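You operate a simulated robot arm through the tools that you are given. There is no shell and no other tool. Be economical: measure what you need, move in short steps, check, and stop when the job is done.

Carry out the task below with a simulated two-armed robot. There is one attempt and no reset: what you move stays moved.

TASK
On the top of the small trolley, fold the blue cloth in half, so that its two short edges meet.

The check looks at the end state, three seconds after you hand in, the way a careful person would. Anything else that was tipped, shoved, dropped, spilled or broken makes it a failure. Flat cloth is picked up by pressing the open fingertips on it (5 to 10 N) and closing them slowly along it; thin cloth reads only 2 to 8 mm in the jaws.

THE ROBOT
Two 7-joint arms with two-finger grippers on one trunk, on a base that drives. Base frame: it is fixed to the floor where the robot stands at the start and does not move with it; the origin is under the middle of the robot, x ahead of it, y to its left, z up; the surface under the hand at the start is at about z = 0.95. Units: m, rad, N and s.
The left shoulder is at the start at [0.033, 0.162, 1.181], the right one opposite. With the tool pointing down near the work surface each hand reaches from about 0.28 to 0.72 m from the robot's upright axis, wherever it stands, measured 20 degrees to its own side. Places, roughly: top of the small trolley [0.5, -0.4, 1]. Payload 2.45 kg a hand.
The tool frame of a hand sits at the grasp point between the pads (the TCP): z along the fingers, y along the line on which they close. The tips reach 0.026 m beyond it. Largest opening 0.096 m; the body of the gripper starts 0.069 m behind the TCP.
Orientation is that of the tool frame in the base frame, as [roll, pitch, yaw] about the fixed x, y, z axes, in that order (R = Rz(yaw) Ry(pitch) Rx(roll)). With the fingers straight down and closing along the base's y, the tool's x points along the base's -x, its y along +y and its z along -z.

THE INTERFACE
- The arms move only by the tool play_rows. It takes "left_series", "right_series" or both (then of equal length, played together; a hand with none holds still); each is a list of rows, each a list of 3 entries, a list of its own where there are three numbers: the turn, a rotation vector about the tool's x, y, z in units of 8 degrees (1.0 is 8 degrees), then the shift along the tool's x, y, z in units of 30 mm (1.0 is 30 mm), then the finger opening in m, from 0 to 0.096. In form: [[[rx, ry, rz], [tx, ty, tz], fingers], ...]. A call has 1 to 10 rows; each row shifts and turns the commanded pose from where the row before left it, along the tool's axes as they then stand. A call with a number of a shift or a turn outside -1 to 1 is refused whole. A row lasts 0.2 s, in which the tool goes at most 0.05 m and 0.15 rad; a call with a longer step from one row to the next is refused whole, and so is a gripper value outside its range. A pose out of reach is approached as far as the arm can. The call stops where the force on the tool passes 40 N (or 10 N more than at its start, if that is more) or the arm is blocked; 0.2 s more then pass. The fingers move at their own pace and stop on an object; they squeeze with about 27 N. The grip force told is the motor's: it shows also when the fingers shut on nothing. Time passes only in rows, and 0.2 s behind the last, so rows that do not move let the fingers close. It gives the time, the measured TCP pose, the force on the tool (base axes), the opening and the grip force at its end, in the units of the frame above (readings bear some noise), with the torque about the TCP (base axes, N m) and any sound that the robot's microphone picked up.
- Cameras (640 x 400 px; columns grow to the right, rows downward): "scene" is now at [0.081, -0.0114, 1.6458]; the picture's right is [-0.18, -0.98, 0.00], its down [-0.83, 0.15, -0.54] and it looks along [0.53, -0.10, -0.84] (base axes); focal length 248 px, centre (320, 200). "left" rides on the left gripper at [0.082, -0.003, -0.098] in its tool frame; the picture's right is [0.04, 1.00, 0.00], its down [-0.73, 0.03, -0.68] and it looks along [-0.68, 0.03, 0.73] (tool axes); focal length 256 px, centre (320, 200). "right" rides on the right gripper at [0.082, 0.003, -0.098] in its tool frame; the picture's right is [-0.04, 1.00, 0.00], its down [-0.73, -0.03, -0.68] and it looks along [-0.68, -0.03, 0.73] (tool axes); focal length 256 px, centre (320, 200). There is no depth. A picture from a camera that has moved, and an enlarged one, comes with that camera's place and axes in the base frame and with its lens.
- capture(camera): a new picture of that camera. No time passes.
- slide_trunk(by): slides the trunk up (or, below 0, down) by that many m; the arms and the scene camera ride with it, the base frame stays. It gives what a move gives, with no picture.
- roll_base(legs): drives the robot by 1 to 6 legs, each [ahead, left, turn to the left] in m, m and rad, along the robot's own axes; the way and the turn of a leg run together, so that a leg with both is an arc; at most 1.5 m and 3.142 rad a leg. The arms and the cameras ride along, it lands a little off, and it stops where it bumps. It gives what a move gives.
- aim_head(pan, tilt): turns the head with the scene camera to pan (to the left, within 2.094 rad either way) and tilt (down, from -0.506 to 1.204), counted from straight ahead of the robot. It gives what a move gives.
- inspect(camera, box): a new picture of the part [left, top, right, bottom] of that camera's present view, enlarged. No time passes.
- close_job(): hands the job in; it is judged then, once.

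Work in short steps. Places have to be worked out from the pictures, the camera data and where the tool is seen: move nearer, look again, correct. Check each grasp and each placing, and mend what went wrong. You have 120 turns and 108 pictures in all, those below and enlarged ones among them. Open the grippers and draw the arms clear of the work before you hand the job in, unless the task says otherwise; then end with one line.

The tools are called after "Request:" by a JSON object that holds its "api" and its "payload". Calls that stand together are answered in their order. play_rows: Moves the arms, as the interface text tells. Its arguments: {"type":"object","properties":{"left_series":{"type":"array","items":{"type":"array"}},"right_series":{"type":"array","items":{"type":"array"}}},"required":[]} The other tools are called the same way: slide_trunk (by) slides the trunk up or down; roll_base (legs) drives the base; aim_head (pan, tilt) turns the head that bears the scene camera; capture (camera) takes a picture; inspect (camera, box) takes an enlarged picture of a part of a camera's view; close_job () hands the job in.

At the start:

```text
time: 0.0
left_tool_pos: [0.5216, 0.0215, 1.1852]
left_orientation: [-3.14, -0.001, 3.141]
left_ft_force: [0.3, 0.4, -1.0]
left_moment: [-0.02, 0.04, -0.02]
left_grip_width: 0.0959
left_grip_force: 0.2
right_tool_pos: [0.4009, -0.3384, 1.1591]
right_orientation: [-3.141, -0.001, -3.141]
right_ft_force: [-1.1, -0.8, 0.0]
right_moment: [-0.01, -0.05, -0.03]
right_grip_width: 0.0959
right_grip_force: 0.0
trunk travel left (down, up): [-0.35, 0.217]
robot x, y, heading: [-0.0004, 0.0008, 0.002]
head pan, tilt: [-0.182, 0.997]
```

scene: 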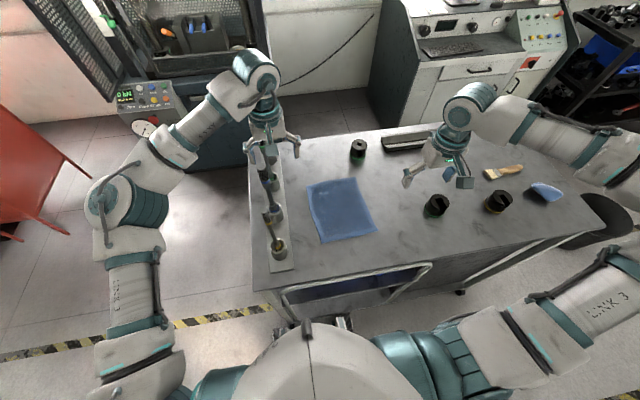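
right: 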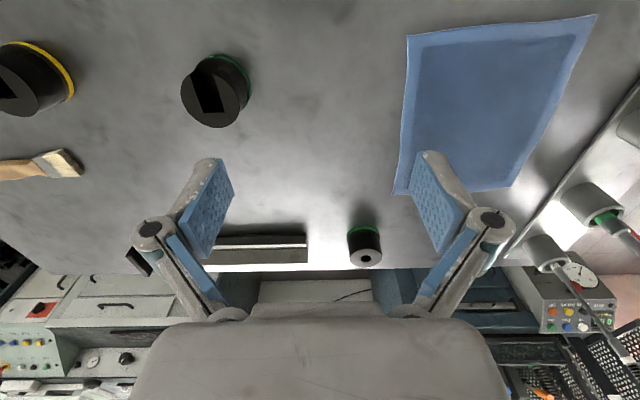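
left: 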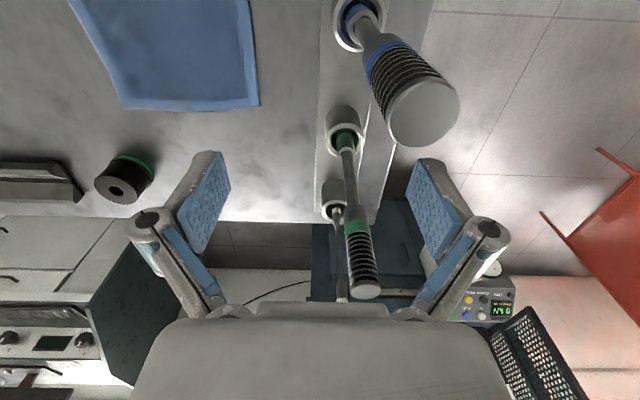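

Both cloth short edges appear to be the near one (x≈0.37) and the far one (x≈0.585), spanning y≈-0.07..-0.25. Tall tools stand in a rack at y≈0.06, close to the left hand, so I first raise the trunk straight up.

Request:
{"api": "slide_trunk", "payload": {"by": 0.2}}

```text
time: 2.2
left_tool_pos: [0.518, 0.0201, 1.3875]
left_orientation: [-3.14, 0.003, 3.141]
left_ft_force: [-0.2, 0.7, -0.1]
left_moment: [0.01, -0.04, 0.0]
left_grip_width: 0.0958
left_grip_force: 0.0
right_tool_pos: [0.3969, -0.3398, 1.3594]
right_orientation: [3.14, 0.002, 3.14]
right_ft_force: [-0.3, -0.4, -0.3]
right_moment: [0.0, -0.01, -0.01]
right_grip_width: 0.0959
right_grip_force: 0.1
trunk travel left (down, up): [-0.55, 0.017]
robot x, y, heading: [-0.0013, -0.0024, -0.0]
head pan, tilt: [-0.182, 0.997]
```

The hands are now clear above the tools. I drive the robot sideways to the right by 0.22 m so the left arm need not reach across the rack, and look.

Request:
{"api": "roll_base", "payload": {"legs": [[0, -0.22, 0]]}}

Request:
{"api": "aim_head", "payload": {"pan": 0.1, "tilt": 0.95}}

Request:
{"api": "capture", "payload": {"camera": "scene"}}

```text
time: 3.9
left_tool_pos: [0.521, -0.1892, 1.3855]
left_orientation: [-3.131, 0.0, 3.142]
left_ft_force: [0.4, -0.2, -0.3]
left_moment: [-0.03, 0.08, 0.0]
left_grip_width: 0.0961
left_grip_force: 0.1
right_tool_pos: [0.3996, -0.5486, 1.3622]
right_orientation: [-3.131, 0.0, 3.14]
right_ft_force: [0.0, -0.4, -0.2]
right_moment: [0.03, -0.02, -0.02]
right_grip_width: 0.0958
right_grip_force: 0.0
trunk travel left (down, up): [-0.55, 0.017]
robot x, y, heading: [-0.0017, -0.2206, -0.0]
head pan, tilt: [-0.182, 0.997]
```

```text
time: 4.7
left_tool_pos: [0.5178, -0.1833, 1.3871]
left_orientation: [-3.131, 0.002, -3.138]
left_ft_force: [0.9, 0.7, 0.3]
left_moment: [-0.07, 0.09, 0.01]
left_grip_width: 0.0961
left_grip_force: 0.0
right_tool_pos: [0.3947, -0.5435, 1.3643]
right_orientation: [-3.129, 0.003, -3.14]
right_ft_force: [0.5, 1.3, 0.3]
right_moment: [-0.04, -0.01, 0.0]
right_grip_width: 0.096
right_grip_force: 0.2
trunk travel left (down, up): [-0.55, 0.017]
robot x, y, heading: [0.0011, -0.2166, -0.001]
head pan, tilt: [0.099, 0.949]
```

```text
104 pictures are left
camera scene: at [0.0611, -0.1886, 1.8485], right [0.1, -1.0, 0.01], down [-0.81, -0.09, -0.58], along [0.57, 0.05, -0.82], focal length 248 px, centre (320, 200)
```

scene: 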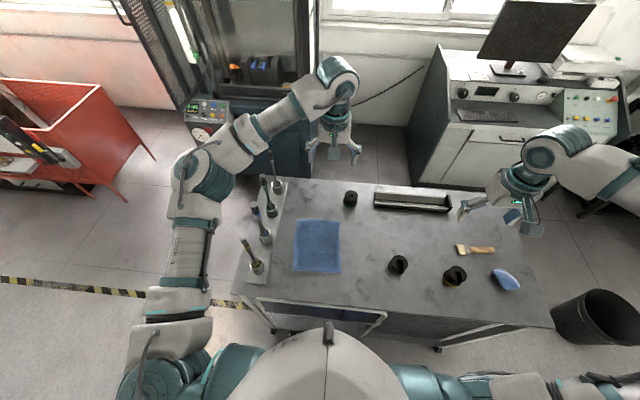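

Cloth confirmed at about x 0.365–0.585, y -0.05..-0.245. I bring both hands, half closed, high above the near edge.

Request:
{"api": "play_rows", "payload": {"left_series": [[[0, 0, 0], [0.57, 0.32, 0], 0.05], [[0, 0, 0], [0.57, 0.32, 0], 0.05], [[0, 0, 0], [0.57, 0.32, 0], 0.05], [[0, 0, 0], [0.57, 0.32, 0], 0.05], [[0, 0, 0], [0.57, 0.32, 0], 0.05], [[0, 0, 0], [0.57, 0.32, 0], 0.05], [[0, 0, 0], [0.57, 0.32, 0.5], 0.05], [[0, 0, 0], [0.57, 0.32, 0.5], 0.05], [[0, 0, 0], [0.57, 0.32, 0.5], 0.05], [[0, 0, 0], [0.57, 0.32, 0.5], 0.05]], "right_series": [[[0, 0, 0], [0.2, 1, 0], 0.05], [[0, 0, 0], [0.2, 1, 0], 0.05], [[0, 0, 0], [0.2, 1, 0], 0.05], [[0, 0, 0], [0.2, 1, 0], 0.05], [[0, 0, 0], [0.2, 1, 0], 0.05], [[0, 0, 0], [0.2, 1, 0], 0.05], [[0, 0, 0], [0.2, 1, 0.4], 0.05], [[0, 0, 0], [0.2, 1, 0.4], 0.05], [[0, 0, 0], [0.2, 1, 0.4], 0.05], [[0, 0, 0], [0.2, 1, 0.4], 0.05]]}}

Request:
{"api": "capture", "payload": {"camera": "scene"}}

Request:
{"api": "capture", "payload": {"camera": "left"}}

Request:
{"api": "capture", "payload": {"camera": "right"}}

```text
time: 6.9
left_tool_pos: [0.3448, -0.1018, 1.3279]
left_orientation: [-3.14, 0.002, -3.14]
left_ft_force: [0.0, -0.4, 0.6]
left_moment: [-0.04, 0.0, 0.0]
left_grip_width: 0.0498
left_grip_force: 0.0
right_tool_pos: [0.3444, -0.2951, 1.328]
right_orientation: [-3.139, 0.008, 3.137]
right_ft_force: [-0.4, 0.6, 0.4]
right_moment: [-0.02, 0.01, 0.01]
right_grip_width: 0.0499
right_grip_force: 0.1
right hand out of reach, approached as far as the arm can: row 9, 10
trunk travel left (down, up): [-0.55, 0.017]
robot x, y, heading: [0.0013, -0.2224, -0.002]
head pan, tilt: [0.099, 0.949]
```

```text
103 pictures are left
camera scene: at [0.0599, -0.1854, 1.8484], right [0.1, -0.99, 0.02], down [-0.81, -0.09, -0.58], along [0.58, 0.05, -0.82], focal length 248 px, centre (320, 200)
```

scene: 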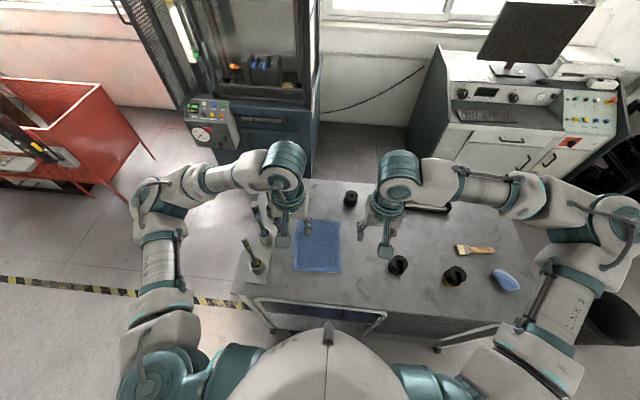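

```text
102 pictures are left
camera left: at [0.2623, -0.1056, 1.4257], right [-0.04, 1.0, 0.0], down [0.73, 0.03, 0.68], along [0.68, 0.03, -0.73], focal length 256 px, centre (320, 200)
```

left: 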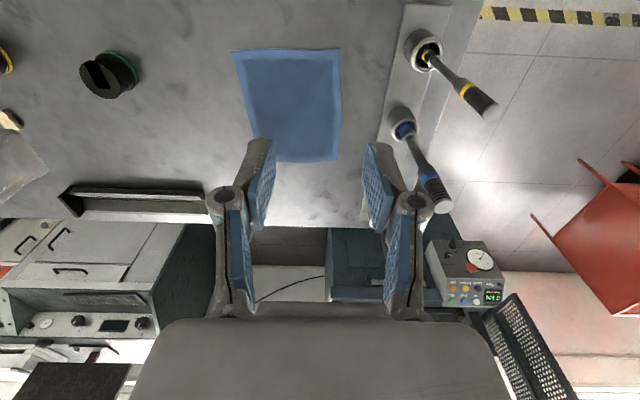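

```text
101 pictures are left
camera right: at [0.2625, -0.2919, 1.426], right [0.04, 1.0, 0.0], down [0.73, -0.03, 0.68], along [0.68, -0.03, -0.73], focal length 256 px, centre (320, 200)
```

right: 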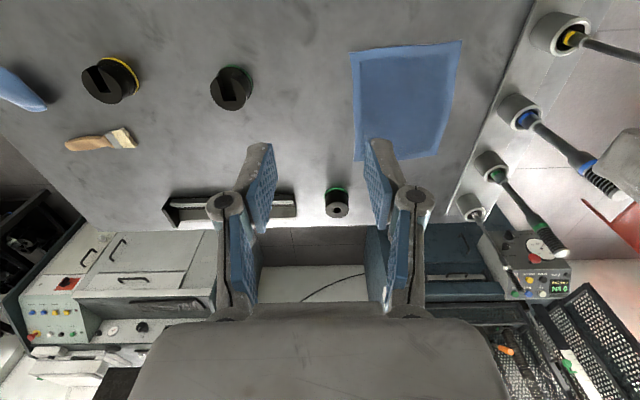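

The right hand hits its inner limit when this close. I'll back the robot up by 0.11 m (and 0.03 m left) to give both arms room.

Request:
{"api": "roll_base", "payload": {"legs": [[-0.11, 0.03, 0]]}}

```text
time: 8.1
left_tool_pos: [0.242, -0.124, 1.3291]
left_orientation: [3.113, 0.0, 3.139]
left_ft_force: [-0.1, -0.1, -0.4]
left_moment: [0.06, -0.04, 0.0]
left_grip_width: 0.0499
left_grip_force: 0.1
right_tool_pos: [0.2402, -0.3161, 1.3233]
right_orientation: [3.109, -0.003, 3.134]
right_ft_force: [1.0, -1.7, 0.8]
right_moment: [0.05, 0.09, -0.08]
right_grip_width: 0.0501
right_grip_force: 0.1
trunk travel left (down, up): [-0.55, 0.017]
robot x, y, heading: [-0.111, -0.2021, -0.001]
head pan, tilt: [0.099, 0.949]
```

Now move both hands over the near corners and partway down.

Request:
{"api": "play_rows", "payload": {"left_series": [[[0, 0, 0], [-0.85, 0.25, 0], 0.05], [[0, 0, 0], [-0.85, 0.25, 0], 0.05], [[0, 0, 0], [-0.85, 0.25, 0], 0.05], [[0, 0, 0], [-0.85, 0.25, 0], 0.05], [[0, 0, 0], [0, 0, 0.8], 0.05], [[0, 0, 0], [0, 0, 0.8], 0.05], [[0, 0, 0], [0, 0, 0.8], 0.05], [[0, 0, 0], [0, 0, 0.8], 0.05], [[0, 0, 0], [0, 0, 0.5], 0.05], [[0, 0, 0], [0, 0, 0], 0.05]], "right_series": [[[0, 0, 0], [-0.85, 0.75, 0], 0.05], [[0, 0, 0], [-0.85, 0.75, 0], 0.05], [[0, 0, 0], [-0.85, 0.75, 0], 0.05], [[0, 0, 0], [-0.85, 0.75, 0], 0.05], [[0, 0, 0], [0, 0, 0.8], 0.05], [[0, 0, 0], [0, 0, 0.8], 0.05], [[0, 0, 0], [0, 0, 0.8], 0.05], [[0, 0, 0], [0, 0, 0.8], 0.05], [[0, 0, 0], [0, 0, 0.5], 0.05], [[0, 0, 0], [0, 0, 0], 0.05]]}}

Request:
{"api": "capture", "payload": {"camera": "scene"}}

Request:
{"api": "capture", "payload": {"camera": "left"}}

Request:
{"api": "capture", "payload": {"camera": "right"}}

```text
time: 10.5
left_tool_pos: [0.3286, -0.0317, 1.219]
left_orientation: [-3.124, 0.015, 3.14]
left_ft_force: [0.9, 1.8, -1.5]
left_moment: [-0.15, 0.04, 0.02]
left_grip_width: 0.0499
left_grip_force: 0.0
right_tool_pos: [0.2789, -0.2703, 1.2292]
right_orientation: [3.134, 0.012, 3.083]
right_ft_force: [-0.3, 1.2, -0.3]
right_moment: [-0.11, -0.03, 0.01]
right_grip_width: 0.0499
right_grip_force: 0.0
right hand out of reach, approached as far as the arm can: row 1, 2, 3, 4, 8
trunk travel left (down, up): [-0.55, 0.017]
robot x, y, heading: [-0.1091, -0.1988, 0.001]
head pan, tilt: [0.099, 0.949]
stopped in row 10 (left hand): the arm was blocked; the commanded pose is now the measured one
```

```text
100 pictures are left
camera scene: at [-0.0516, -0.1796, 1.8488], right [0.1, -1.0, 0.01], down [-0.81, -0.08, -0.58], along [0.58, 0.05, -0.82], focal length 248 px, centre (320, 200)
```

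scene: 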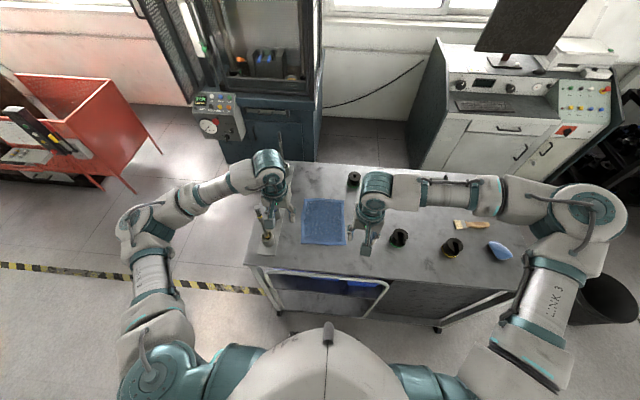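

```text
99 pictures are left
camera left: at [0.245, -0.0338, 1.316], right [-0.04, 1.0, -0.02], down [0.72, 0.04, 0.69], along [0.69, 0.01, -0.73], focal length 256 px, centre (320, 200)
```

left: 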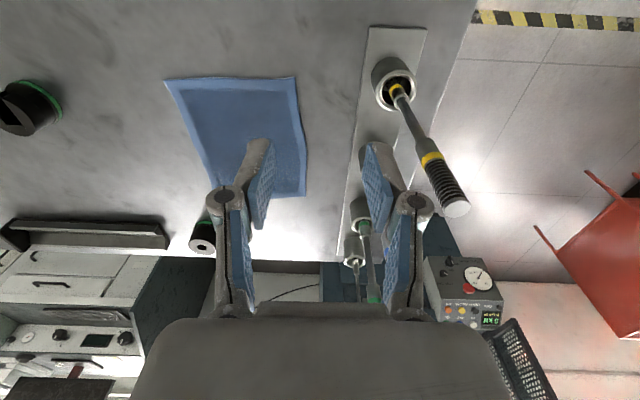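

```text
98 pictures are left
camera right: at [0.1958, -0.2645, 1.3271], right [0.1, 1.0, 0.01], down [0.72, -0.08, 0.69], along [0.68, -0.06, -0.73], focal length 256 px, centre (320, 200)
```

right: 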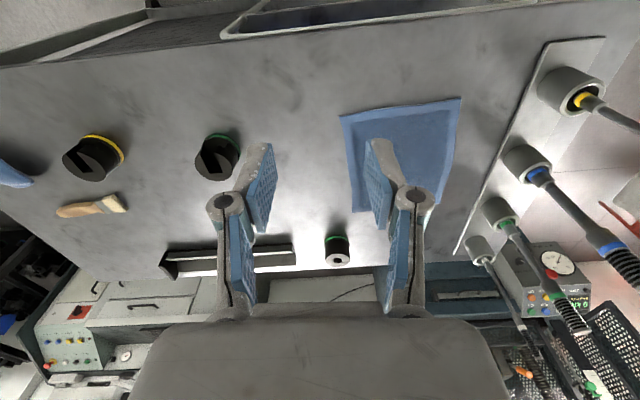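

The left arm reports a block. I zoom in on the left hand and the tools to see whether anything is touching.

Request:
{"api": "inspect", "payload": {"camera": "scene", "box": [100, 130, 420, 330]}}

Request:
{"api": "inspect", "payload": {"camera": "left", "box": [320, 0, 640, 200]}}

```text
2.00 times, centred on (260, 230) of scene
camera zoom: at [-0.0516, -0.1796, 1.8488], right [0.1, -1.0, 0.01], down [-0.81, -0.08, -0.58], along [0.58, 0.05, -0.82], focal length 496 px, centre (440, 140)
```

zoom: 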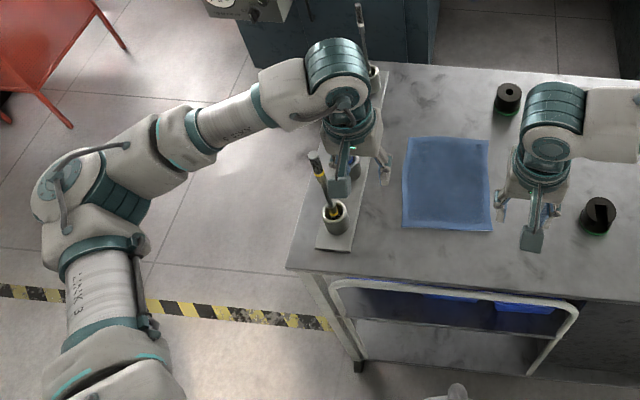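

```text
2.00 times, centred on (480, 100) of left
camera zoom: at [0.245, -0.0338, 1.316], right [-0.04, 1.0, -0.02], down [0.72, 0.04, 0.69], along [0.69, 0.01, -0.73], focal length 512 px, centre (0, 400)
```

zoom: 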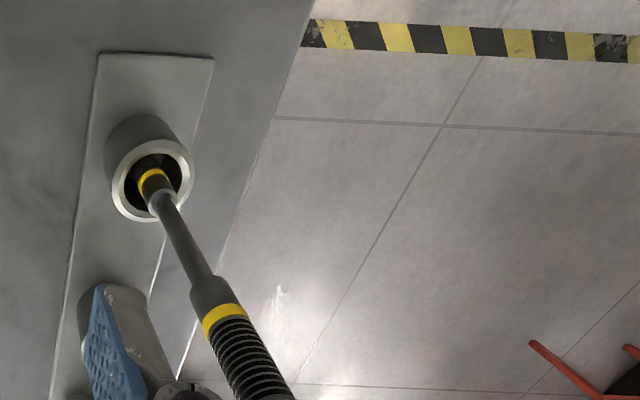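

Left hand is ~6 cm nearer the rack than intended, though nothing visibly touches. I lift the left hand a little and move it away from the rack.

Request:
{"api": "play_rows", "payload": {"left_series": [[[0, 0, 0], [0, -0.3, -0.7], 0.05], [[0, 0, 0], [0, -0.7, -0.3], 0.05], [[0, 0, 0], [0, -0.7, 0], 0.05], [[0, 0, 0], [0, -0.3, 0], 0.05], [[0, 0, 0], [0, 0, 0], 0.05], [[0, 0, 0], [0, 0, 0], 0.05]]}}

Request:
{"api": "capture", "payload": {"camera": "left"}}

```text
time: 11.9
left_tool_pos: [0.3284, -0.1279, 1.2522]
left_orientation: [3.139, 0.015, 3.134]
left_ft_force: [-0.5, -0.4, 0.2]
left_moment: [0.04, 0.01, -0.01]
left_grip_width: 0.0499
left_grip_force: 0.0
right_tool_pos: [0.271, -0.2924, 1.2238]
right_orientation: [3.132, 0.011, 3.13]
right_ft_force: [-0.7, 0.4, -0.4]
right_moment: [-0.01, -0.02, 0.03]
right_grip_width: 0.0503
right_grip_force: 0.1
trunk travel left (down, up): [-0.55, 0.017]
robot x, y, heading: [-0.1088, -0.2067, -0.002]
head pan, tilt: [0.099, 0.949]
```

```text
95 pictures are left
camera left: at [0.2449, -0.1315, 1.3489], right [-0.03, 1.0, 0.0], down [0.72, 0.02, 0.69], along [0.69, 0.02, -0.72], focal length 256 px, centre (320, 200)
```

left: 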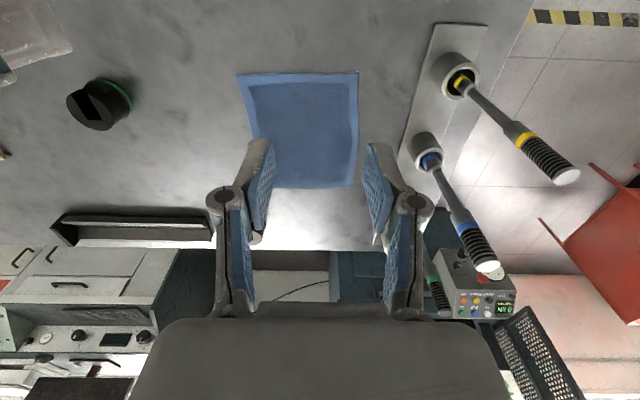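

The readings had been swaying; everything is fine. Now slowly line both hands up over the near corners (about [0.367,-0.072] and [0.375,-0.25]) with settle rows.

Request:
{"api": "play_rows", "payload": {"left_series": [[[0, 0, 0], [-0.15, 0.15, 0.35], 0.05], [[0, 0, 0], [-0.15, 0.15, 0.35], 0.05], [[0, 0, 0], [-0.15, 0.15, 0.35], 0.05], [[0, 0, 0], [-0.15, 0.15, 0.35], 0.05], [[0, 0, 0], [-0.15, 0.15, 0.35], 0.05], [[0, 0, 0], [-0.15, 0.15, 0.35], 0.05], [[0, 0, 0], [-0.15, 0.15, 0.35], 0.05], [[0, 0, 0], [-0.15, 0.15, 0.35], 0.05], [[0, 0, 0], [0, 0, 0], 0.05], [[0, 0, 0], [0, 0, 0], 0.05]], "right_series": [[[0, 0, 0], [-0.4, 0.0, 0.3], 0.05], [[0, 0, 0], [-0.4, 0.1, 0.3], 0.05], [[0, 0, 0], [-0.4, 0.3, 0.3], 0.05], [[0, 0, 0], [-0.4, 0.35, 0.3], 0.05], [[0, 0, 0], [-0.4, 0.35, 0.3], 0.05], [[0, 0, 0], [-0.4, 0.35, 0.3], 0.05], [[0, 0, 0], [-0.4, 0.35, 0.3], 0.05], [[0, 0, 0], [-0.3, 0.35, 0.3], 0.05], [[0, 0, 0], [0, 0, 0], 0.05], [[0, 0, 0], [0, 0, 0], 0.05]]}}

Request:
{"api": "capture", "payload": {"camera": "scene"}}

Request:
{"api": "capture", "payload": {"camera": "left"}}

Request:
{"api": "capture", "payload": {"camera": "right"}}

```text
time: 14.3
left_tool_pos: [0.3614, -0.093, 1.1696]
left_orientation: [-3.141, 0.018, 3.129]
left_ft_force: [-0.3, 0.2, 0.0]
left_moment: [-0.09, 0.0, 0.02]
left_grip_width: 0.05
left_grip_force: 0.0
right_tool_pos: [0.2757, -0.3075, 1.229]
right_orientation: [3.114, 0.01, 3.073]
right_ft_force: [0.7, 0.0, 0.1]
right_moment: [0.07, 0.01, -0.02]
right_grip_width: 0.0501
right_grip_force: 0.0
right hand out of reach, approached as far as the arm can: row 1, 2, 3, 4, 5, 6, 7, 8
trunk travel left (down, up): [-0.55, 0.017]
robot x, y, heading: [-0.1093, -0.2109, -0.006]
head pan, tilt: [0.099, 0.949]
stopped in row 10 (left hand): the arm was blocked; the commanded pose is now the measured one
```

```text
94 pictures are left
camera scene: at [-0.0505, -0.2303, 1.8486], right [0.09, -1.0, -0.02], down [-0.81, -0.07, -0.58], along [0.58, 0.07, -0.81], focal length 248 px, centre (320, 200)
```

scene: 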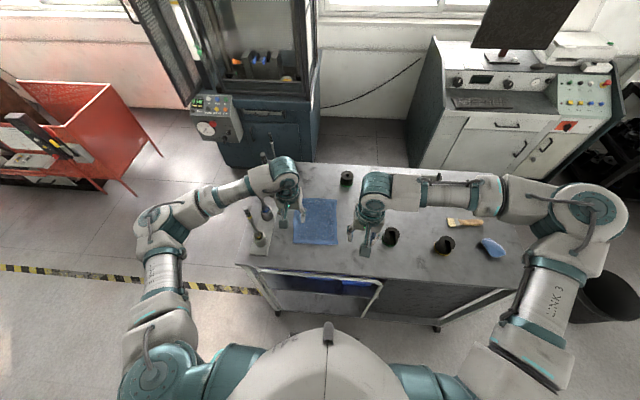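

```text
93 pictures are left
camera left: at [0.2782, -0.0957, 1.2668], right [-0.03, 1.0, 0.0], down [0.72, 0.02, 0.69], along [0.69, 0.02, -0.72], focal length 256 px, centre (320, 200)
```

left: 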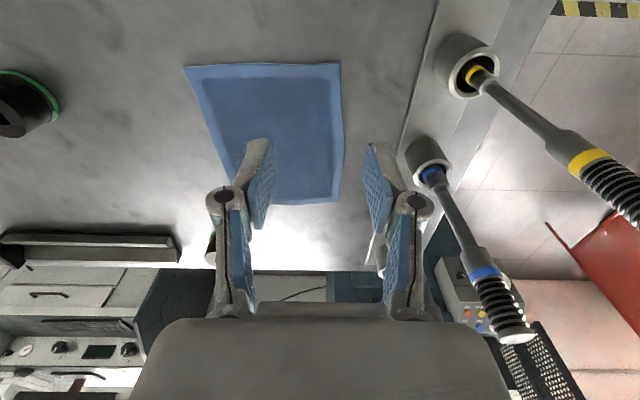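

```text
92 pictures are left
camera right: at [0.1933, -0.3026, 1.3266], right [0.11, 0.99, 0.03], down [0.72, -0.1, 0.69], along [0.68, -0.05, -0.73], focal length 256 px, centre (320, 200)
```

right: 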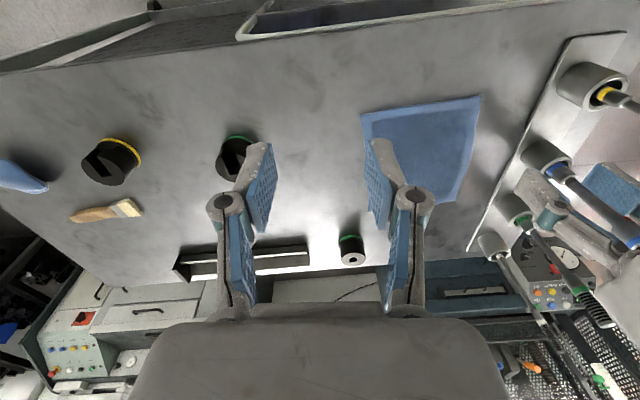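

The right arm is at a joint limit in this posture. I move it outward and rotate its yaw a bit (the way it tends to drift) to free it.

Request:
{"api": "play_rows", "payload": {"right_series": [[[0, 0, 0], [0, -0.8, -0.3], 0.05], [[0, 0, 0], [0, -0.8, -0.3], 0.05], [[0, 0, 0], [0, -0.8, 0], 0.05], [[0, 0, 0], [0, -0.8, 0], 0.05], [[0, 0, 0.8], [0, 0, 0], 0.05], [[0, 0, 0.8], [0, 0, 0], 0.05], [[0, 0, 0.8], [0, 0, 0], 0.05], [[0, 0, 0], [0, 0, 0], 0.05], [[0, 0, 0], [0, 0, 0], 0.05]]}}

```text
time: 16.3
left_tool_pos: [0.3627, -0.0861, 1.1686]
left_orientation: [-3.138, 0.019, 3.132]
left_ft_force: [0.0, 0.6, 0.0]
left_moment: [-0.02, 0.02, -0.01]
left_grip_width: 0.0499
left_grip_force: 0.0
right_tool_pos: [0.2655, -0.3828, 1.2427]
right_orientation: [3.134, 0.012, 2.79]
right_ft_force: [0.7, -0.4, 0.2]
right_moment: [0.03, 0.06, 0.0]
right_grip_width: 0.0503
right_grip_force: 0.1
trunk travel left (down, up): [-0.55, 0.017]
robot x, y, heading: [-0.1092, -0.211, 0.001]
head pan, tilt: [0.099, 0.949]
```

Freed. Now go forward first with the new yaw, then down.

Request:
{"api": "play_rows", "payload": {"right_series": [[[0, 0, 0], [-0.6, 0.22, 0], 0.05], [[0, 0, 0], [-0.6, 0.22, 0], 0.05], [[0, 0, 0], [-0.6, 0.22, 0], 0.05], [[0, 0, 0], [-0.6, 0.22, 0], 0.05], [[0, 0, 0], [-0.6, 0.22, 0.4], 0.05], [[0, 0, 0], [-0.4, 0.15, 0.5], 0.05], [[0, 0, 0], [0, 0, 0.5], 0.05], [[0, 0, 0], [0, 0, 0.5], 0.05], [[0, 0, 0], [0, 0, 0], 0.05]]}}

```text
time: 18.3
left_tool_pos: [0.3628, -0.0766, 1.1684]
left_orientation: [-3.13, 0.017, 3.134]
left_ft_force: [0.4, 0.5, 0.0]
left_moment: [-0.07, 0.05, 0.03]
left_grip_width: 0.0501
left_grip_force: 0.1
right_tool_pos: [0.3767, -0.3733, 1.1886]
right_orientation: [3.138, 0.014, 2.79]
right_ft_force: [-0.8, -0.3, -0.1]
right_moment: [0.0, 0.03, -0.03]
right_grip_width: 0.05
right_grip_force: 0.0
trunk travel left (down, up): [-0.55, 0.017]
robot x, y, heading: [-0.1098, -0.2075, -0.001]
head pan, tilt: [0.099, 0.949]
```

Now the right hand inward to y≈-0.23 while descending.

Request:
{"api": "play_rows", "payload": {"right_series": [[[0, 0, 0], [0.2, 0.55, 0.2], 0.05], [[0, 0, 0], [0.2, 0.55, 0.2], 0.05], [[0, 0, 0], [0.2, 0.55, 0.2], 0.05], [[0, 0, 0], [0.2, 0.55, 0.2], 0.05], [[0, 0, 0], [0.2, 0.55, 0.2], 0.05], [[0, 0, 0], [0.2, 0.55, 0.2], 0.05], [[0, 0, 0], [0.2, 0.55, 0.2], 0.05], [[0, 0, 0], [0.2, 0.55, 0.2], 0.05], [[0, 0, 0], [0, 0, 0], 0.05], [[0, 0, 0], [0, 0, 0], 0.05]]}}

Request:
{"api": "capture", "payload": {"camera": "scene"}}

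Request:
{"api": "capture", "payload": {"camera": "right"}}

```text
time: 20.7
left_tool_pos: [0.3585, -0.0955, 1.1717]
left_orientation: [3.134, 0.02, 3.133]
left_ft_force: [-0.5, -1.3, 0.0]
left_moment: [0.02, -0.02, -0.01]
left_grip_width: 0.0498
left_grip_force: 0.0
right_tool_pos: [0.3293, -0.3466, 1.1777]
right_orientation: [3.124, 0.01, 2.792]
right_ft_force: [-0.7, 0.1, -0.1]
right_moment: [0.01, -0.01, -0.01]
right_grip_width: 0.0502
right_grip_force: 0.0
right hand out of reach, approached as far as the arm can: row 2, 3, 4, 5, 6, 7, 8
trunk travel left (down, up): [-0.55, 0.017]
robot x, y, heading: [-0.1111, -0.2091, -0.005]
head pan, tilt: [0.099, 0.949]
stopped in row 10 (right hand): the arm was blocked; the commanded pose is now the measured one
```

```text
91 pictures are left
camera scene: at [-0.0501, -0.1804, 1.8486], right [0.1, -1.0, 0.01], down [-0.81, -0.09, -0.58], along [0.58, 0.05, -0.82], focal length 248 px, centre (320, 200)
```

scene: 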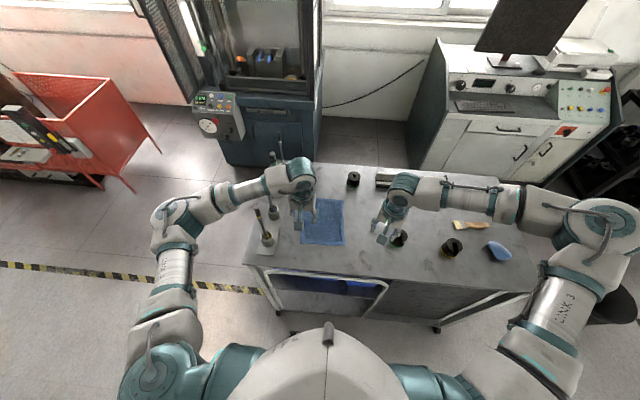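

```text
90 pictures are left
camera right: at [0.2531, -0.3178, 1.2758], right [0.38, 0.92, 0.02], down [0.67, -0.29, 0.69], along [0.64, -0.25, -0.73], focal length 256 px, centre (320, 200)
```

right: 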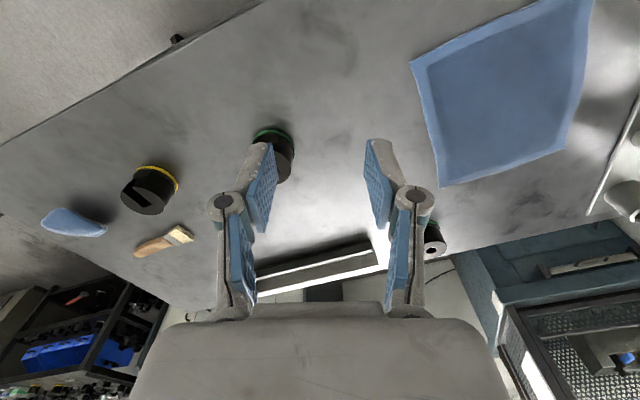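

Reducing yaw made it worse, so the free direction is the other way. I turn the right hand by about +65° yaw (camera to the robot's right side).

Request:
{"api": "play_rows", "payload": {"right_series": [[[0, 0, -0.85], [0, 0, 0], 0.05], [[0, 0, -0.85], [0, 0, 0], 0.05], [[0, 0, -0.85], [0, 0, 0], 0.05], [[0, 0, -0.85], [0, 0, 0], 0.05], [[0, 0, -0.85], [0, 0, 0], 0.05], [[0, 0, -0.85], [0, 0, 0], 0.05], [[0, 0, -0.85], [0, 0, 0], 0.05], [[0, 0, -0.85], [0, 0, 0], 0.05], [[0, 0, 0], [0, 0, 0], 0.05]]}}

```text
time: 22.7
left_tool_pos: [0.3578, -0.1078, 1.1715]
left_orientation: [3.127, 0.02, 3.131]
left_ft_force: [-0.9, 0.0, 0.1]
left_moment: [0.1, -0.02, -0.03]
left_grip_width: 0.0497
left_grip_force: 0.0
right_tool_pos: [0.3304, -0.3597, 1.1771]
right_orientation: [3.131, 0.027, -2.543]
right_ft_force: [0.2, -1.0, -0.4]
right_moment: [0.11, 0.03, 0.0]
right_grip_width: 0.0501
right_grip_force: 0.0
trunk travel left (down, up): [-0.55, 0.017]
robot x, y, heading: [-0.1102, -0.2103, -0.0]
head pan, tilt: [0.099, 0.949]
```

Rotation worked. Move inward toward (0.365, -0.23).

Request:
{"api": "play_rows", "payload": {"right_series": [[[0, 0, 0], [-0.43, 0.37, 0.1], 0.05], [[0, 0, 0], [-0.43, 0.37, 0.1], 0.05], [[0, 0, 0], [-0.43, 0.37, 0.1], 0.05], [[0, 0, 0], [-0.43, 0.37, 0.1], 0.05], [[0, 0, 0], [-0.43, 0.37, 0.1], 0.05], [[0, 0, 0], [-0.43, 0.37, 0.1], 0.05], [[0, 0, 0], [-0.43, 0.37, 0.1], 0.05], [[0, 0, 0], [-0.43, 0.37, 0.1], 0.05], [[0, 0, 0], [0, 0, 0], 0.05], [[0, 0, 0], [0, 0, 0], 0.05]]}}

Request:
{"api": "capture", "payload": {"camera": "scene"}}

Request:
{"api": "capture", "payload": {"camera": "right"}}

```text
time: 25.1
left_tool_pos: [0.3555, -0.0717, 1.1715]
left_orientation: [-3.127, 0.023, 3.135]
left_ft_force: [-0.6, 1.8, 0.2]
left_moment: [-0.13, 0.0, -0.02]
left_grip_width: 0.0499
left_grip_force: 0.0
right_tool_pos: [0.3235, -0.3174, 1.1915]
right_orientation: [-3.136, 0.02, -2.571]
right_ft_force: [0.1, 0.1, 0.1]
right_moment: [-0.02, 0.0, -0.02]
right_grip_width: 0.0498
right_grip_force: 0.0
right hand out of reach, approached as far as the arm can: row 1, 2, 3, 4, 5, 6, 7, 8
trunk travel left (down, up): [-0.55, 0.017]
robot x, y, heading: [-0.1056, -0.2097, -0.009]
head pan, tilt: [0.099, 0.949]
stopped in row 10 (right hand): the arm was blocked; the commanded pose is now the measured one
```

```text
89 pictures are left
camera scene: at [-0.0502, -0.2062, 1.8488], right [0.1, -1.0, 0.0], down [-0.81, -0.08, -0.58], along [0.58, 0.06, -0.82], focal length 248 px, centre (320, 200)
```

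scene: 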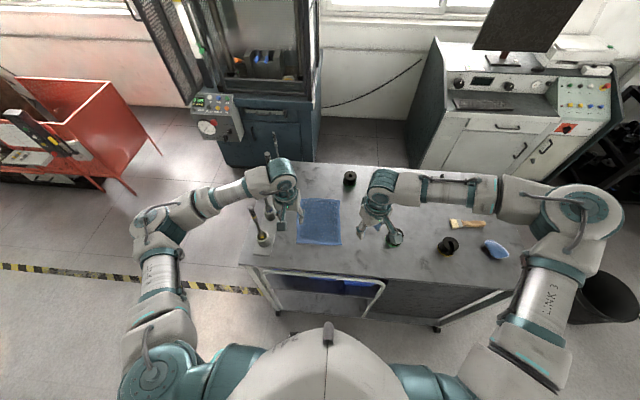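

```text
88 pictures are left
camera right: at [0.2505, -0.3606, 1.2888], right [-0.51, 0.86, -0.01], down [0.62, 0.37, 0.69], along [0.6, 0.35, -0.72], focal length 256 px, centre (320, 200)
```

right: 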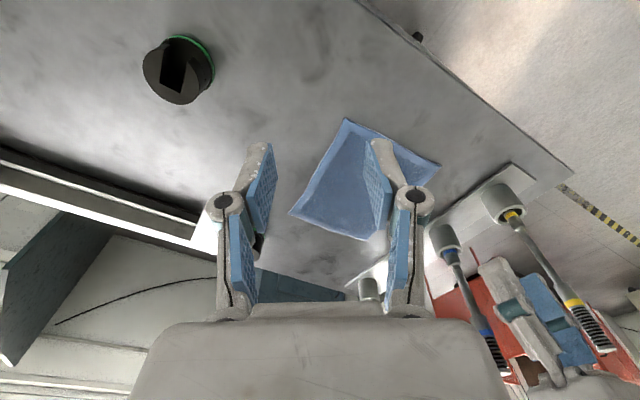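

The sideways limit might depend on wrist height relative to the shoulder, so I test by lowering the right hand here (it is over bare table) and then going inward.

Request:
{"api": "play_rows", "payload": {"right_series": [[[0, 0, 0], [0, 0, 0.6], 0.05], [[0, 0, 0], [0, 0, 0.6], 0.05], [[0, 0, 0], [0, 0, 0.6], 0.05], [[0, 0, 0], [0, 0, 0.6], 0.05], [[0, 0, 0], [0, 0, 0.6], 0.05], [[0, 0, 0], [0, 0, 0.6], 0.05], [[0, 0, 0], [0, 0, 0.6], 0.05], [[0, 0, 0], [0, 0, 0.6], 0.05], [[0, 0, 0], [0, 0, 0], 0.05], [[0, 0, 0], [0, 0, 0], 0.05]]}}

```text
time: 27.5
left_tool_pos: [0.3503, -0.0948, 1.1761]
left_orientation: [3.133, 0.027, 3.133]
left_ft_force: [-0.3, -1.5, -0.4]
left_moment: [0.04, -0.04, 0.02]
left_grip_width: 0.0502
left_grip_force: 0.0
right_tool_pos: [0.2932, -0.388, 1.0796]
right_orientation: [-3.141, 0.028, -2.541]
right_ft_force: [-0.3, 0.1, 0.0]
right_moment: [0.06, -0.01, 0.03]
right_grip_width: 0.0501
right_grip_force: 0.0
right hand out of reach, approached as far as the arm can: row 1, 2, 3, 4, 5, 6, 7, 8
trunk travel left (down, up): [-0.55, 0.017]
robot x, y, heading: [-0.1096, -0.2068, 0.001]
head pan, tilt: [0.099, 0.949]
stopped in row 10 (right hand): the arm was blocked; the commanded pose is now the measured one
```

Lower is worse with the trunk this high. The two-hand reach inward is too tight (and the tools block the left arm), so I'll do it with the right hand alone from the comfortable stance. First raise both hands clear.

Request:
{"api": "play_rows", "payload": {"left_series": [[[0, 0, 0], [0, 0, -0.7], 0.05], [[0, 0, 0], [0, 0, -0.7], 0.05], [[0, 0, 0], [0, 0, -0.7], 0.05], [[0, 0, 0], [0, 0, -0.7], 0.05], [[0, 0, 0], [0, 0, -0.7], 0.05], [[0, 0, 0], [0, 0, -0.7], 0.05], [[0, 0, 0], [0, 0, -0.7], 0.05], [[0, 0, 0], [0, 0, -0.7], 0.05], [[0, 0, 0], [0, 0, -0.7], 0.05], [[0, 0, 0], [0, 0, -0.7], 0.05]], "right_series": [[[0, 0, 0], [0, -0.3, -0.7], 0.05], [[0, 0, 0], [0, -0.3, -0.7], 0.05], [[0, 0, 0.8], [0, -0.3, -0.7], 0.05], [[0, 0, 0.8], [0, 0, -0.7], 0.05], [[0, 0, 0.8], [0, 0, -0.7], 0.05], [[0, 0, 0.8], [0, 0, -0.7], 0.05], [[0, 0, 0.5], [0, 0, -0.7], 0.05], [[0, 0, 0.5], [0, 0, 0], 0.05], [[0, 0, 0], [0, 0, 0], 0.05], [[0, 0, 0], [0, 0, 0], 0.05]]}}

```text
time: 29.9
left_tool_pos: [0.3419, -0.0879, 1.3857]
left_orientation: [-3.14, 0.029, 3.132]
left_ft_force: [0.5, -0.2, 0.2]
left_moment: [-0.03, 0.01, 0.0]
left_grip_width: 0.0497
left_grip_force: 0.0
right_tool_pos: [0.3017, -0.4048, 1.2307]
right_orientation: [3.137, 0.026, -3.13]
right_ft_force: [-0.4, 0.4, -0.3]
right_moment: [-0.06, -0.01, -0.02]
right_grip_width: 0.05
right_grip_force: 0.2
trunk travel left (down, up): [-0.55, 0.017]
robot x, y, heading: [-0.11, -0.2102, 0.0]
head pan, tilt: [0.099, 0.949]
stopped in row 10 (left hand): the arm was blocked; the commanded pose is now the measured one
```

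Hands are clear. Drive the base back left 0.21 m and ahead 0.05 m.

Request:
{"api": "roll_base", "payload": {"legs": [[0, 0.21, 0], [0.05, 0, 0]]}}

Request:
{"api": "play_rows", "payload": {"left_series": [[[0, 0, 0], [0.3, 0.7, 0], 0.05], [[0, 0, 0], [0.3, 0.7, 0], 0.05], [[0, 0, 0], [0.3, 0.7, 0], 0.05], [[0, 0, 0], [0.3, 0.7, 0], 0.05], [[0, 0, 0], [0.3, 0.7, 0], 0.05], [[0, 0, 0], [0.3, 0.7, 0], 0.05], [[0, 0, 0], [0.3, 0.7, 0], 0.05], [[0, 0, 0], [0.3, 0.7, 0], 0.05], [[0, 0, 0], [0, 0.7, 0], 0.05], [[0, 0, 0], [0, 0.7, 0], 0.05]]}}

Request:
{"api": "capture", "payload": {"camera": "scene"}}

```text
time: 32.0
left_tool_pos: [0.3761, 0.1841, 1.3862]
left_orientation: [-3.101, 0.044, 3.135]
left_ft_force: [0.2, -0.3, 0.4]
left_moment: [-0.07, 0.04, 0.01]
left_grip_width: 0.0501
left_grip_force: 0.1
right_tool_pos: [0.3362, -0.1402, 1.2438]
right_orientation: [-3.111, 0.042, -3.123]
right_ft_force: [-1.1, 0.7, 1.7]
right_moment: [-0.1, -0.08, 0.02]
right_grip_width: 0.0501
right_grip_force: 0.0
trunk travel left (down, up): [-0.55, 0.017]
robot x, y, heading: [-0.0578, 0.0055, 0.001]
head pan, tilt: [0.099, 0.949]
```

```text
time: 34.2
left_tool_pos: [0.3162, 0.3458, 1.3849]
left_orientation: [-3.139, 0.034, 3.134]
left_ft_force: [0.4, -0.4, -0.5]
left_moment: [-0.02, 0.01, -0.03]
left_grip_width: 0.0501
left_grip_force: 0.1
right_tool_pos: [0.3458, -0.1822, 1.2337]
right_orientation: [3.138, 0.033, -3.121]
right_ft_force: [-0.6, 0.6, 0.5]
right_moment: [-0.04, -0.03, 0.01]
right_grip_width: 0.0499
right_grip_force: 0.1
trunk travel left (down, up): [-0.55, 0.017]
robot x, y, heading: [-0.0603, 0.0103, -0.004]
head pan, tilt: [0.099, 0.949]
```

```text
87 pictures are left
camera scene: at [-0.0006, 0.0616, 1.8479], right [0.1, -0.99, 0.02], down [-0.81, -0.1, -0.58], along [0.58, 0.04, -0.82], focal length 248 px, centre (320, 200)
```

scene: 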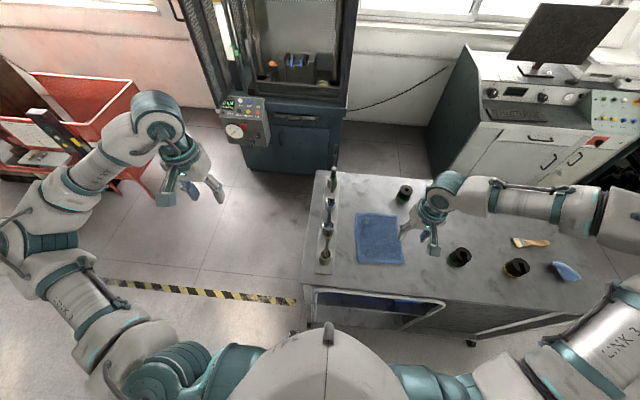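

Left arm is parked off the trolley. Lower the trunk 0.15 m (nothing beneath the right hand but cloth/bare top) and look from the right hand.

Request:
{"api": "slide_trunk", "payload": {"by": -0.15}}

Request:
{"api": "aim_head", "payload": {"pan": -0.2, "tilt": 1.05}}

Request:
{"api": "capture", "payload": {"camera": "right"}}

Request:
{"api": "capture", "payload": {"camera": "scene"}}

```text
time: 36.0
left_tool_pos: [0.3188, 0.3958, 1.2225]
left_orientation: [-3.103, 0.032, -3.141]
left_ft_force: [-1.0, 2.9, 0.4]
left_moment: [-0.19, -0.09, 0.04]
left_grip_width: 0.0501
left_grip_force: 0.0
right_tool_pos: [0.3496, -0.1378, 1.0897]
right_orientation: [-3.108, 0.032, -3.122]
right_ft_force: [0.5, 1.6, 0.9]
right_moment: [-0.16, 0.04, 0.04]
right_grip_width: 0.0503
right_grip_force: 0.0
trunk travel left (down, up): [-0.4, 0.167]
robot x, y, heading: [-0.0588, 0.0199, -0.005]
head pan, tilt: [0.099, 0.949]
```

```text
time: 36.8
left_tool_pos: [0.3167, 0.3859, 1.2262]
left_orientation: [-3.108, 0.033, 3.141]
left_ft_force: [-0.2, 0.3, 0.1]
left_moment: [-0.03, -0.03, 0.05]
left_grip_width: 0.0504
left_grip_force: 0.0
right_tool_pos: [0.3471, -0.1471, 1.0898]
right_orientation: [-3.119, 0.032, -3.121]
right_ft_force: [-0.7, 0.4, 1.4]
right_moment: [-0.05, -0.05, -0.01]
right_grip_width: 0.05
right_grip_force: 0.1
trunk travel left (down, up): [-0.4, 0.167]
robot x, y, heading: [-0.0549, 0.0184, -0.001]
head pan, tilt: [-0.201, 1.051]
```

```text
86 pictures are left
camera right: at [0.2627, -0.1441, 1.1849], right [0.02, 1.0, -0.02], down [0.71, 0.0, 0.7], along [0.7, -0.03, -0.71], focal length 256 px, centre (320, 200)
```

right: 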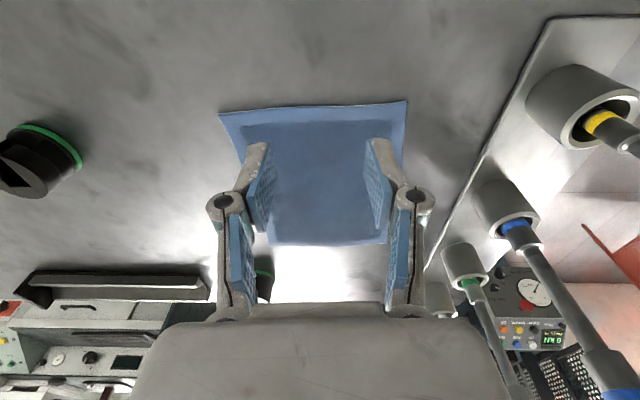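

```text
85 pictures are left
camera scene: at [0.0026, 0.0341, 1.6922], right [-0.2, -0.98, 0.02], down [-0.85, 0.17, -0.5], along [0.49, -0.11, -0.87], focal length 248 px, centre (320, 200)
```

scene: 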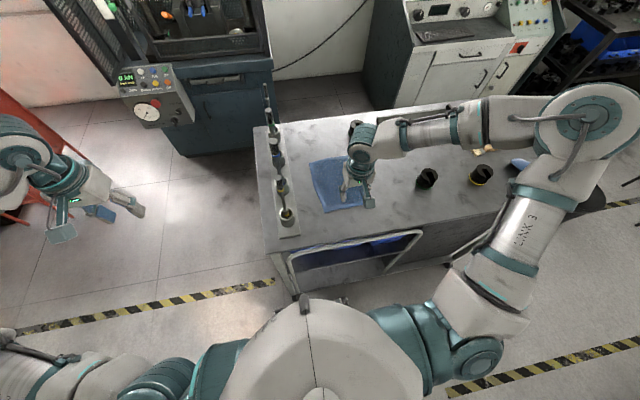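

Near edge runs from about (0.366,-0.070) to (0.377,-0.249); middle at (0.371,-0.16). Move the right hand over the edge middle and down to ~2.5 cm above, opening 0.04.

Request:
{"api": "play_rows", "payload": {"right_series": [[[0, 0, 0], [-0.2, 0, 0.4], 0.04], [[0, 0, 0], [-0.2, 0, 0.4], 0.04], [[0, 0, 0], [-0.2, 0, 0.4], 0.04], [[0, 0, 0], [-0.2, 0, 0.4], 0.04], [[0, 0, 0], [0, 0, 0.4], 0.04], [[0, 0, 0], [0, 0, 0.4], 0.04], [[0, 0, 0], [0, 0, 0], 0.04], [[0, 0, 0], [0, 0, 0], 0.04], [[0, 0, 0], [0, 0, 0], 0.04], [[0, 0, 0], [0, 0, 0], 0.04]]}}

Request:
{"api": "capture", "payload": {"camera": "right"}}

```text
time: 39.0
left_tool_pos: [0.3177, 0.3433, 1.2346]
left_orientation: [-3.14, 0.032, 3.133]
left_ft_force: [0.6, 0.3, 0.2]
left_moment: [0.0, -0.03, 0.01]
left_grip_width: 0.0499
left_grip_force: 0.1
right_tool_pos: [0.3734, -0.1837, 1.0109]
right_orientation: [3.137, 0.033, -3.126]
right_ft_force: [0.2, -1.3, 0.8]
right_moment: [-0.02, 0.02, -0.02]
right_grip_width: 0.0398
right_grip_force: 0.1
trunk travel left (down, up): [-0.4, 0.167]
robot x, y, heading: [-0.0613, 0.008, -0.005]
head pan, tilt: [-0.201, 1.051]
```

```text
84 pictures are left
camera right: at [0.2892, -0.1836, 1.1081], right [0.02, 1.0, 0.01], down [0.71, -0.02, 0.7], along [0.7, -0.01, -0.71], focal length 256 px, centre (320, 200)
```

right: 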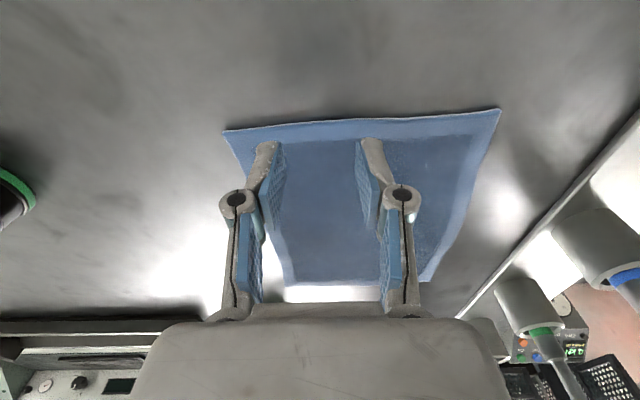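

The hand swayed to y≈-0.184; correct by +0.02 m and let it settle.

Request:
{"api": "play_rows", "payload": {"right_series": [[[0, 0, 0], [0, 0.2, 0], 0.04], [[0, 0, 0], [0, 0.2, 0], 0.04], [[0, 0, 0], [0, 0.2, 0.1], 0.04], [[0, 0, 0], [0, 0, 0], 0.04], [[0, 0, 0], [0, 0, 0], 0.04], [[0, 0, 0], [0, 0, 0], 0.04], [[0, 0, 0], [0, 0, 0], 0.04], [[0, 0, 0], [0, 0, 0], 0.04], [[0, 0, 0], [0, 0, 0], 0.04], [[0, 0, 0], [0, 0, 0], 0.04]]}}

Request:
{"api": "capture", "payload": {"camera": "right"}}

```text
time: 41.4
left_tool_pos: [0.3139, 0.3713, 1.2283]
left_orientation: [-3.114, 0.036, 3.135]
left_ft_force: [-0.1, 1.9, -0.1]
left_moment: [-0.11, -0.06, 0.0]
left_grip_width: 0.0499
left_grip_force: 0.1
right_tool_pos: [0.3728, -0.1501, 1.0155]
right_orientation: [-3.136, 0.034, 3.135]
right_ft_force: [-0.2, 0.3, -0.6]
right_moment: [-0.07, 0.02, 0.04]
right_grip_width: 0.0398
right_grip_force: 0.0
trunk travel left (down, up): [-0.4, 0.167]
robot x, y, heading: [-0.0559, 0.009, -0.003]
head pan, tilt: [-0.201, 1.051]
stopped in row 10 (right hand): the arm was blocked; the commanded pose is now the measured one
```

```text
83 pictures are left
camera right: at [0.2881, -0.1465, 1.1119], right [0.05, 1.0, 0.0], down [0.71, -0.03, 0.7], along [0.7, -0.03, -0.71], focal length 256 px, centre (320, 200)
```

right: 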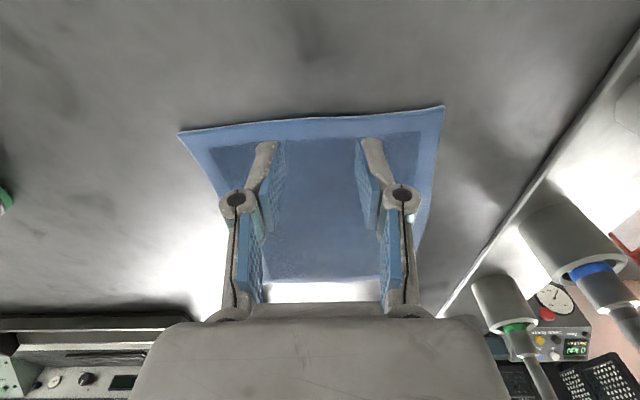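

The robot still rocks slightly; I idle to see if it damps out.

Request:
{"api": "play_rows", "payload": {"right_series": [[[0, 0, 0], [0, 0, 0], 0.04], [[0, 0, 0], [0, 0, 0], 0.04], [[0, 0, 0], [0, 0, 0], 0.04], [[0, 0, 0], [0, 0, 0], 0.04], [[0, 0, 0], [0, 0, 0], 0.04], [[0, 0, 0], [0, 0, 0], 0.04], [[0, 0, 0], [0, 0, 0], 0.04], [[0, 0, 0], [0, 0, 0], 0.04], [[0, 0, 0], [0, 0, 0], 0.04], [[0, 0, 0], [0, 0, 0], 0.04]]}}

Request:
{"api": "play_rows", "payload": {"right_series": [[[0, 0, 0], [0, 0, 0], 0.04], [[0, 0, 0], [0, 0, 0], 0.04], [[0, 0, 0], [0, 0, 0], 0.04]]}}

Request:
{"api": "play_rows", "payload": {"right_series": [[[0, 0, 0], [0, 0, 0], 0.04]]}}

Request:
{"api": "play_rows", "payload": {"right_series": [[[0, 0, 0], [0, 0, 0], 0.04]]}}

```text
time: 43.6
left_tool_pos: [0.3153, 0.3523, 1.2317]
left_orientation: [-3.127, 0.037, 3.127]
left_ft_force: [-0.6, 0.2, 0.4]
left_moment: [-0.01, -0.02, 0.01]
left_grip_width: 0.0501
left_grip_force: 0.1
right_tool_pos: [0.3726, -0.1596, 1.0123]
right_orientation: [-3.133, 0.032, -3.128]
right_ft_force: [0.4, -1.0, -0.5]
right_moment: [0.03, -0.04, 0.0]
right_grip_width: 0.0404
right_grip_force: 0.0
trunk travel left (down, up): [-0.4, 0.167]
robot x, y, heading: [-0.055, 0.0084, 0.006]
head pan, tilt: [-0.201, 1.051]
```

```text
time: 44.6
left_tool_pos: [0.313, 0.3278, 1.2421]
left_orientation: [3.131, 0.04, 3.129]
left_ft_force: [0.3, -0.1, 0.3]
left_moment: [0.08, -0.03, 0.0]
left_grip_width: 0.05
left_grip_force: 0.1
right_tool_pos: [0.3696, -0.1803, 1.009]
right_orientation: [3.126, 0.036, -3.127]
right_ft_force: [0.2, -0.2, -0.8]
right_moment: [0.14, -0.01, 0.02]
right_grip_width: 0.0399
right_grip_force: 0.1
trunk travel left (down, up): [-0.4, 0.167]
robot x, y, heading: [-0.0571, 0.0072, -0.004]
head pan, tilt: [-0.201, 1.051]
stopped in row 3 (right hand): the arm was blocked; the commanded pose is now the measured one
```

```text
time: 45.0
left_tool_pos: [0.312, 0.3475, 1.2386]
left_orientation: [-3.139, 0.039, 3.138]
left_ft_force: [0.4, 1.2, -0.3]
left_moment: [-0.02, -0.01, 0.0]
left_grip_width: 0.0498
left_grip_force: 0.1
right_tool_pos: [0.3691, -0.1617, 1.011]
right_orientation: [3.138, 0.037, -3.122]
right_ft_force: [0.2, -1.0, 0.0]
right_moment: [-0.02, 0.02, 0.0]
right_grip_width: 0.0401
right_grip_force: 0.0
trunk travel left (down, up): [-0.4, 0.167]
robot x, y, heading: [-0.0588, 0.011, -0.003]
head pan, tilt: [-0.201, 1.051]
```

```text
time: 45.4
left_tool_pos: [0.3122, 0.3561, 1.2338]
left_orientation: [-3.13, 0.039, 3.136]
left_ft_force: [-0.2, -0.2, 0.3]
left_moment: [-0.01, 0.03, -0.01]
left_grip_width: 0.0497
left_grip_force: 0.0
right_tool_pos: [0.3688, -0.1553, 1.0127]
right_orientation: [-3.134, 0.034, -3.12]
right_ft_force: [-0.2, 0.3, 0.1]
right_moment: [0.03, 0.0, -0.03]
right_grip_width: 0.0396
right_grip_force: 0.1
trunk travel left (down, up): [-0.4, 0.167]
robot x, y, heading: [-0.0565, 0.008, -0.001]
head pan, tilt: [-0.201, 1.051]
```

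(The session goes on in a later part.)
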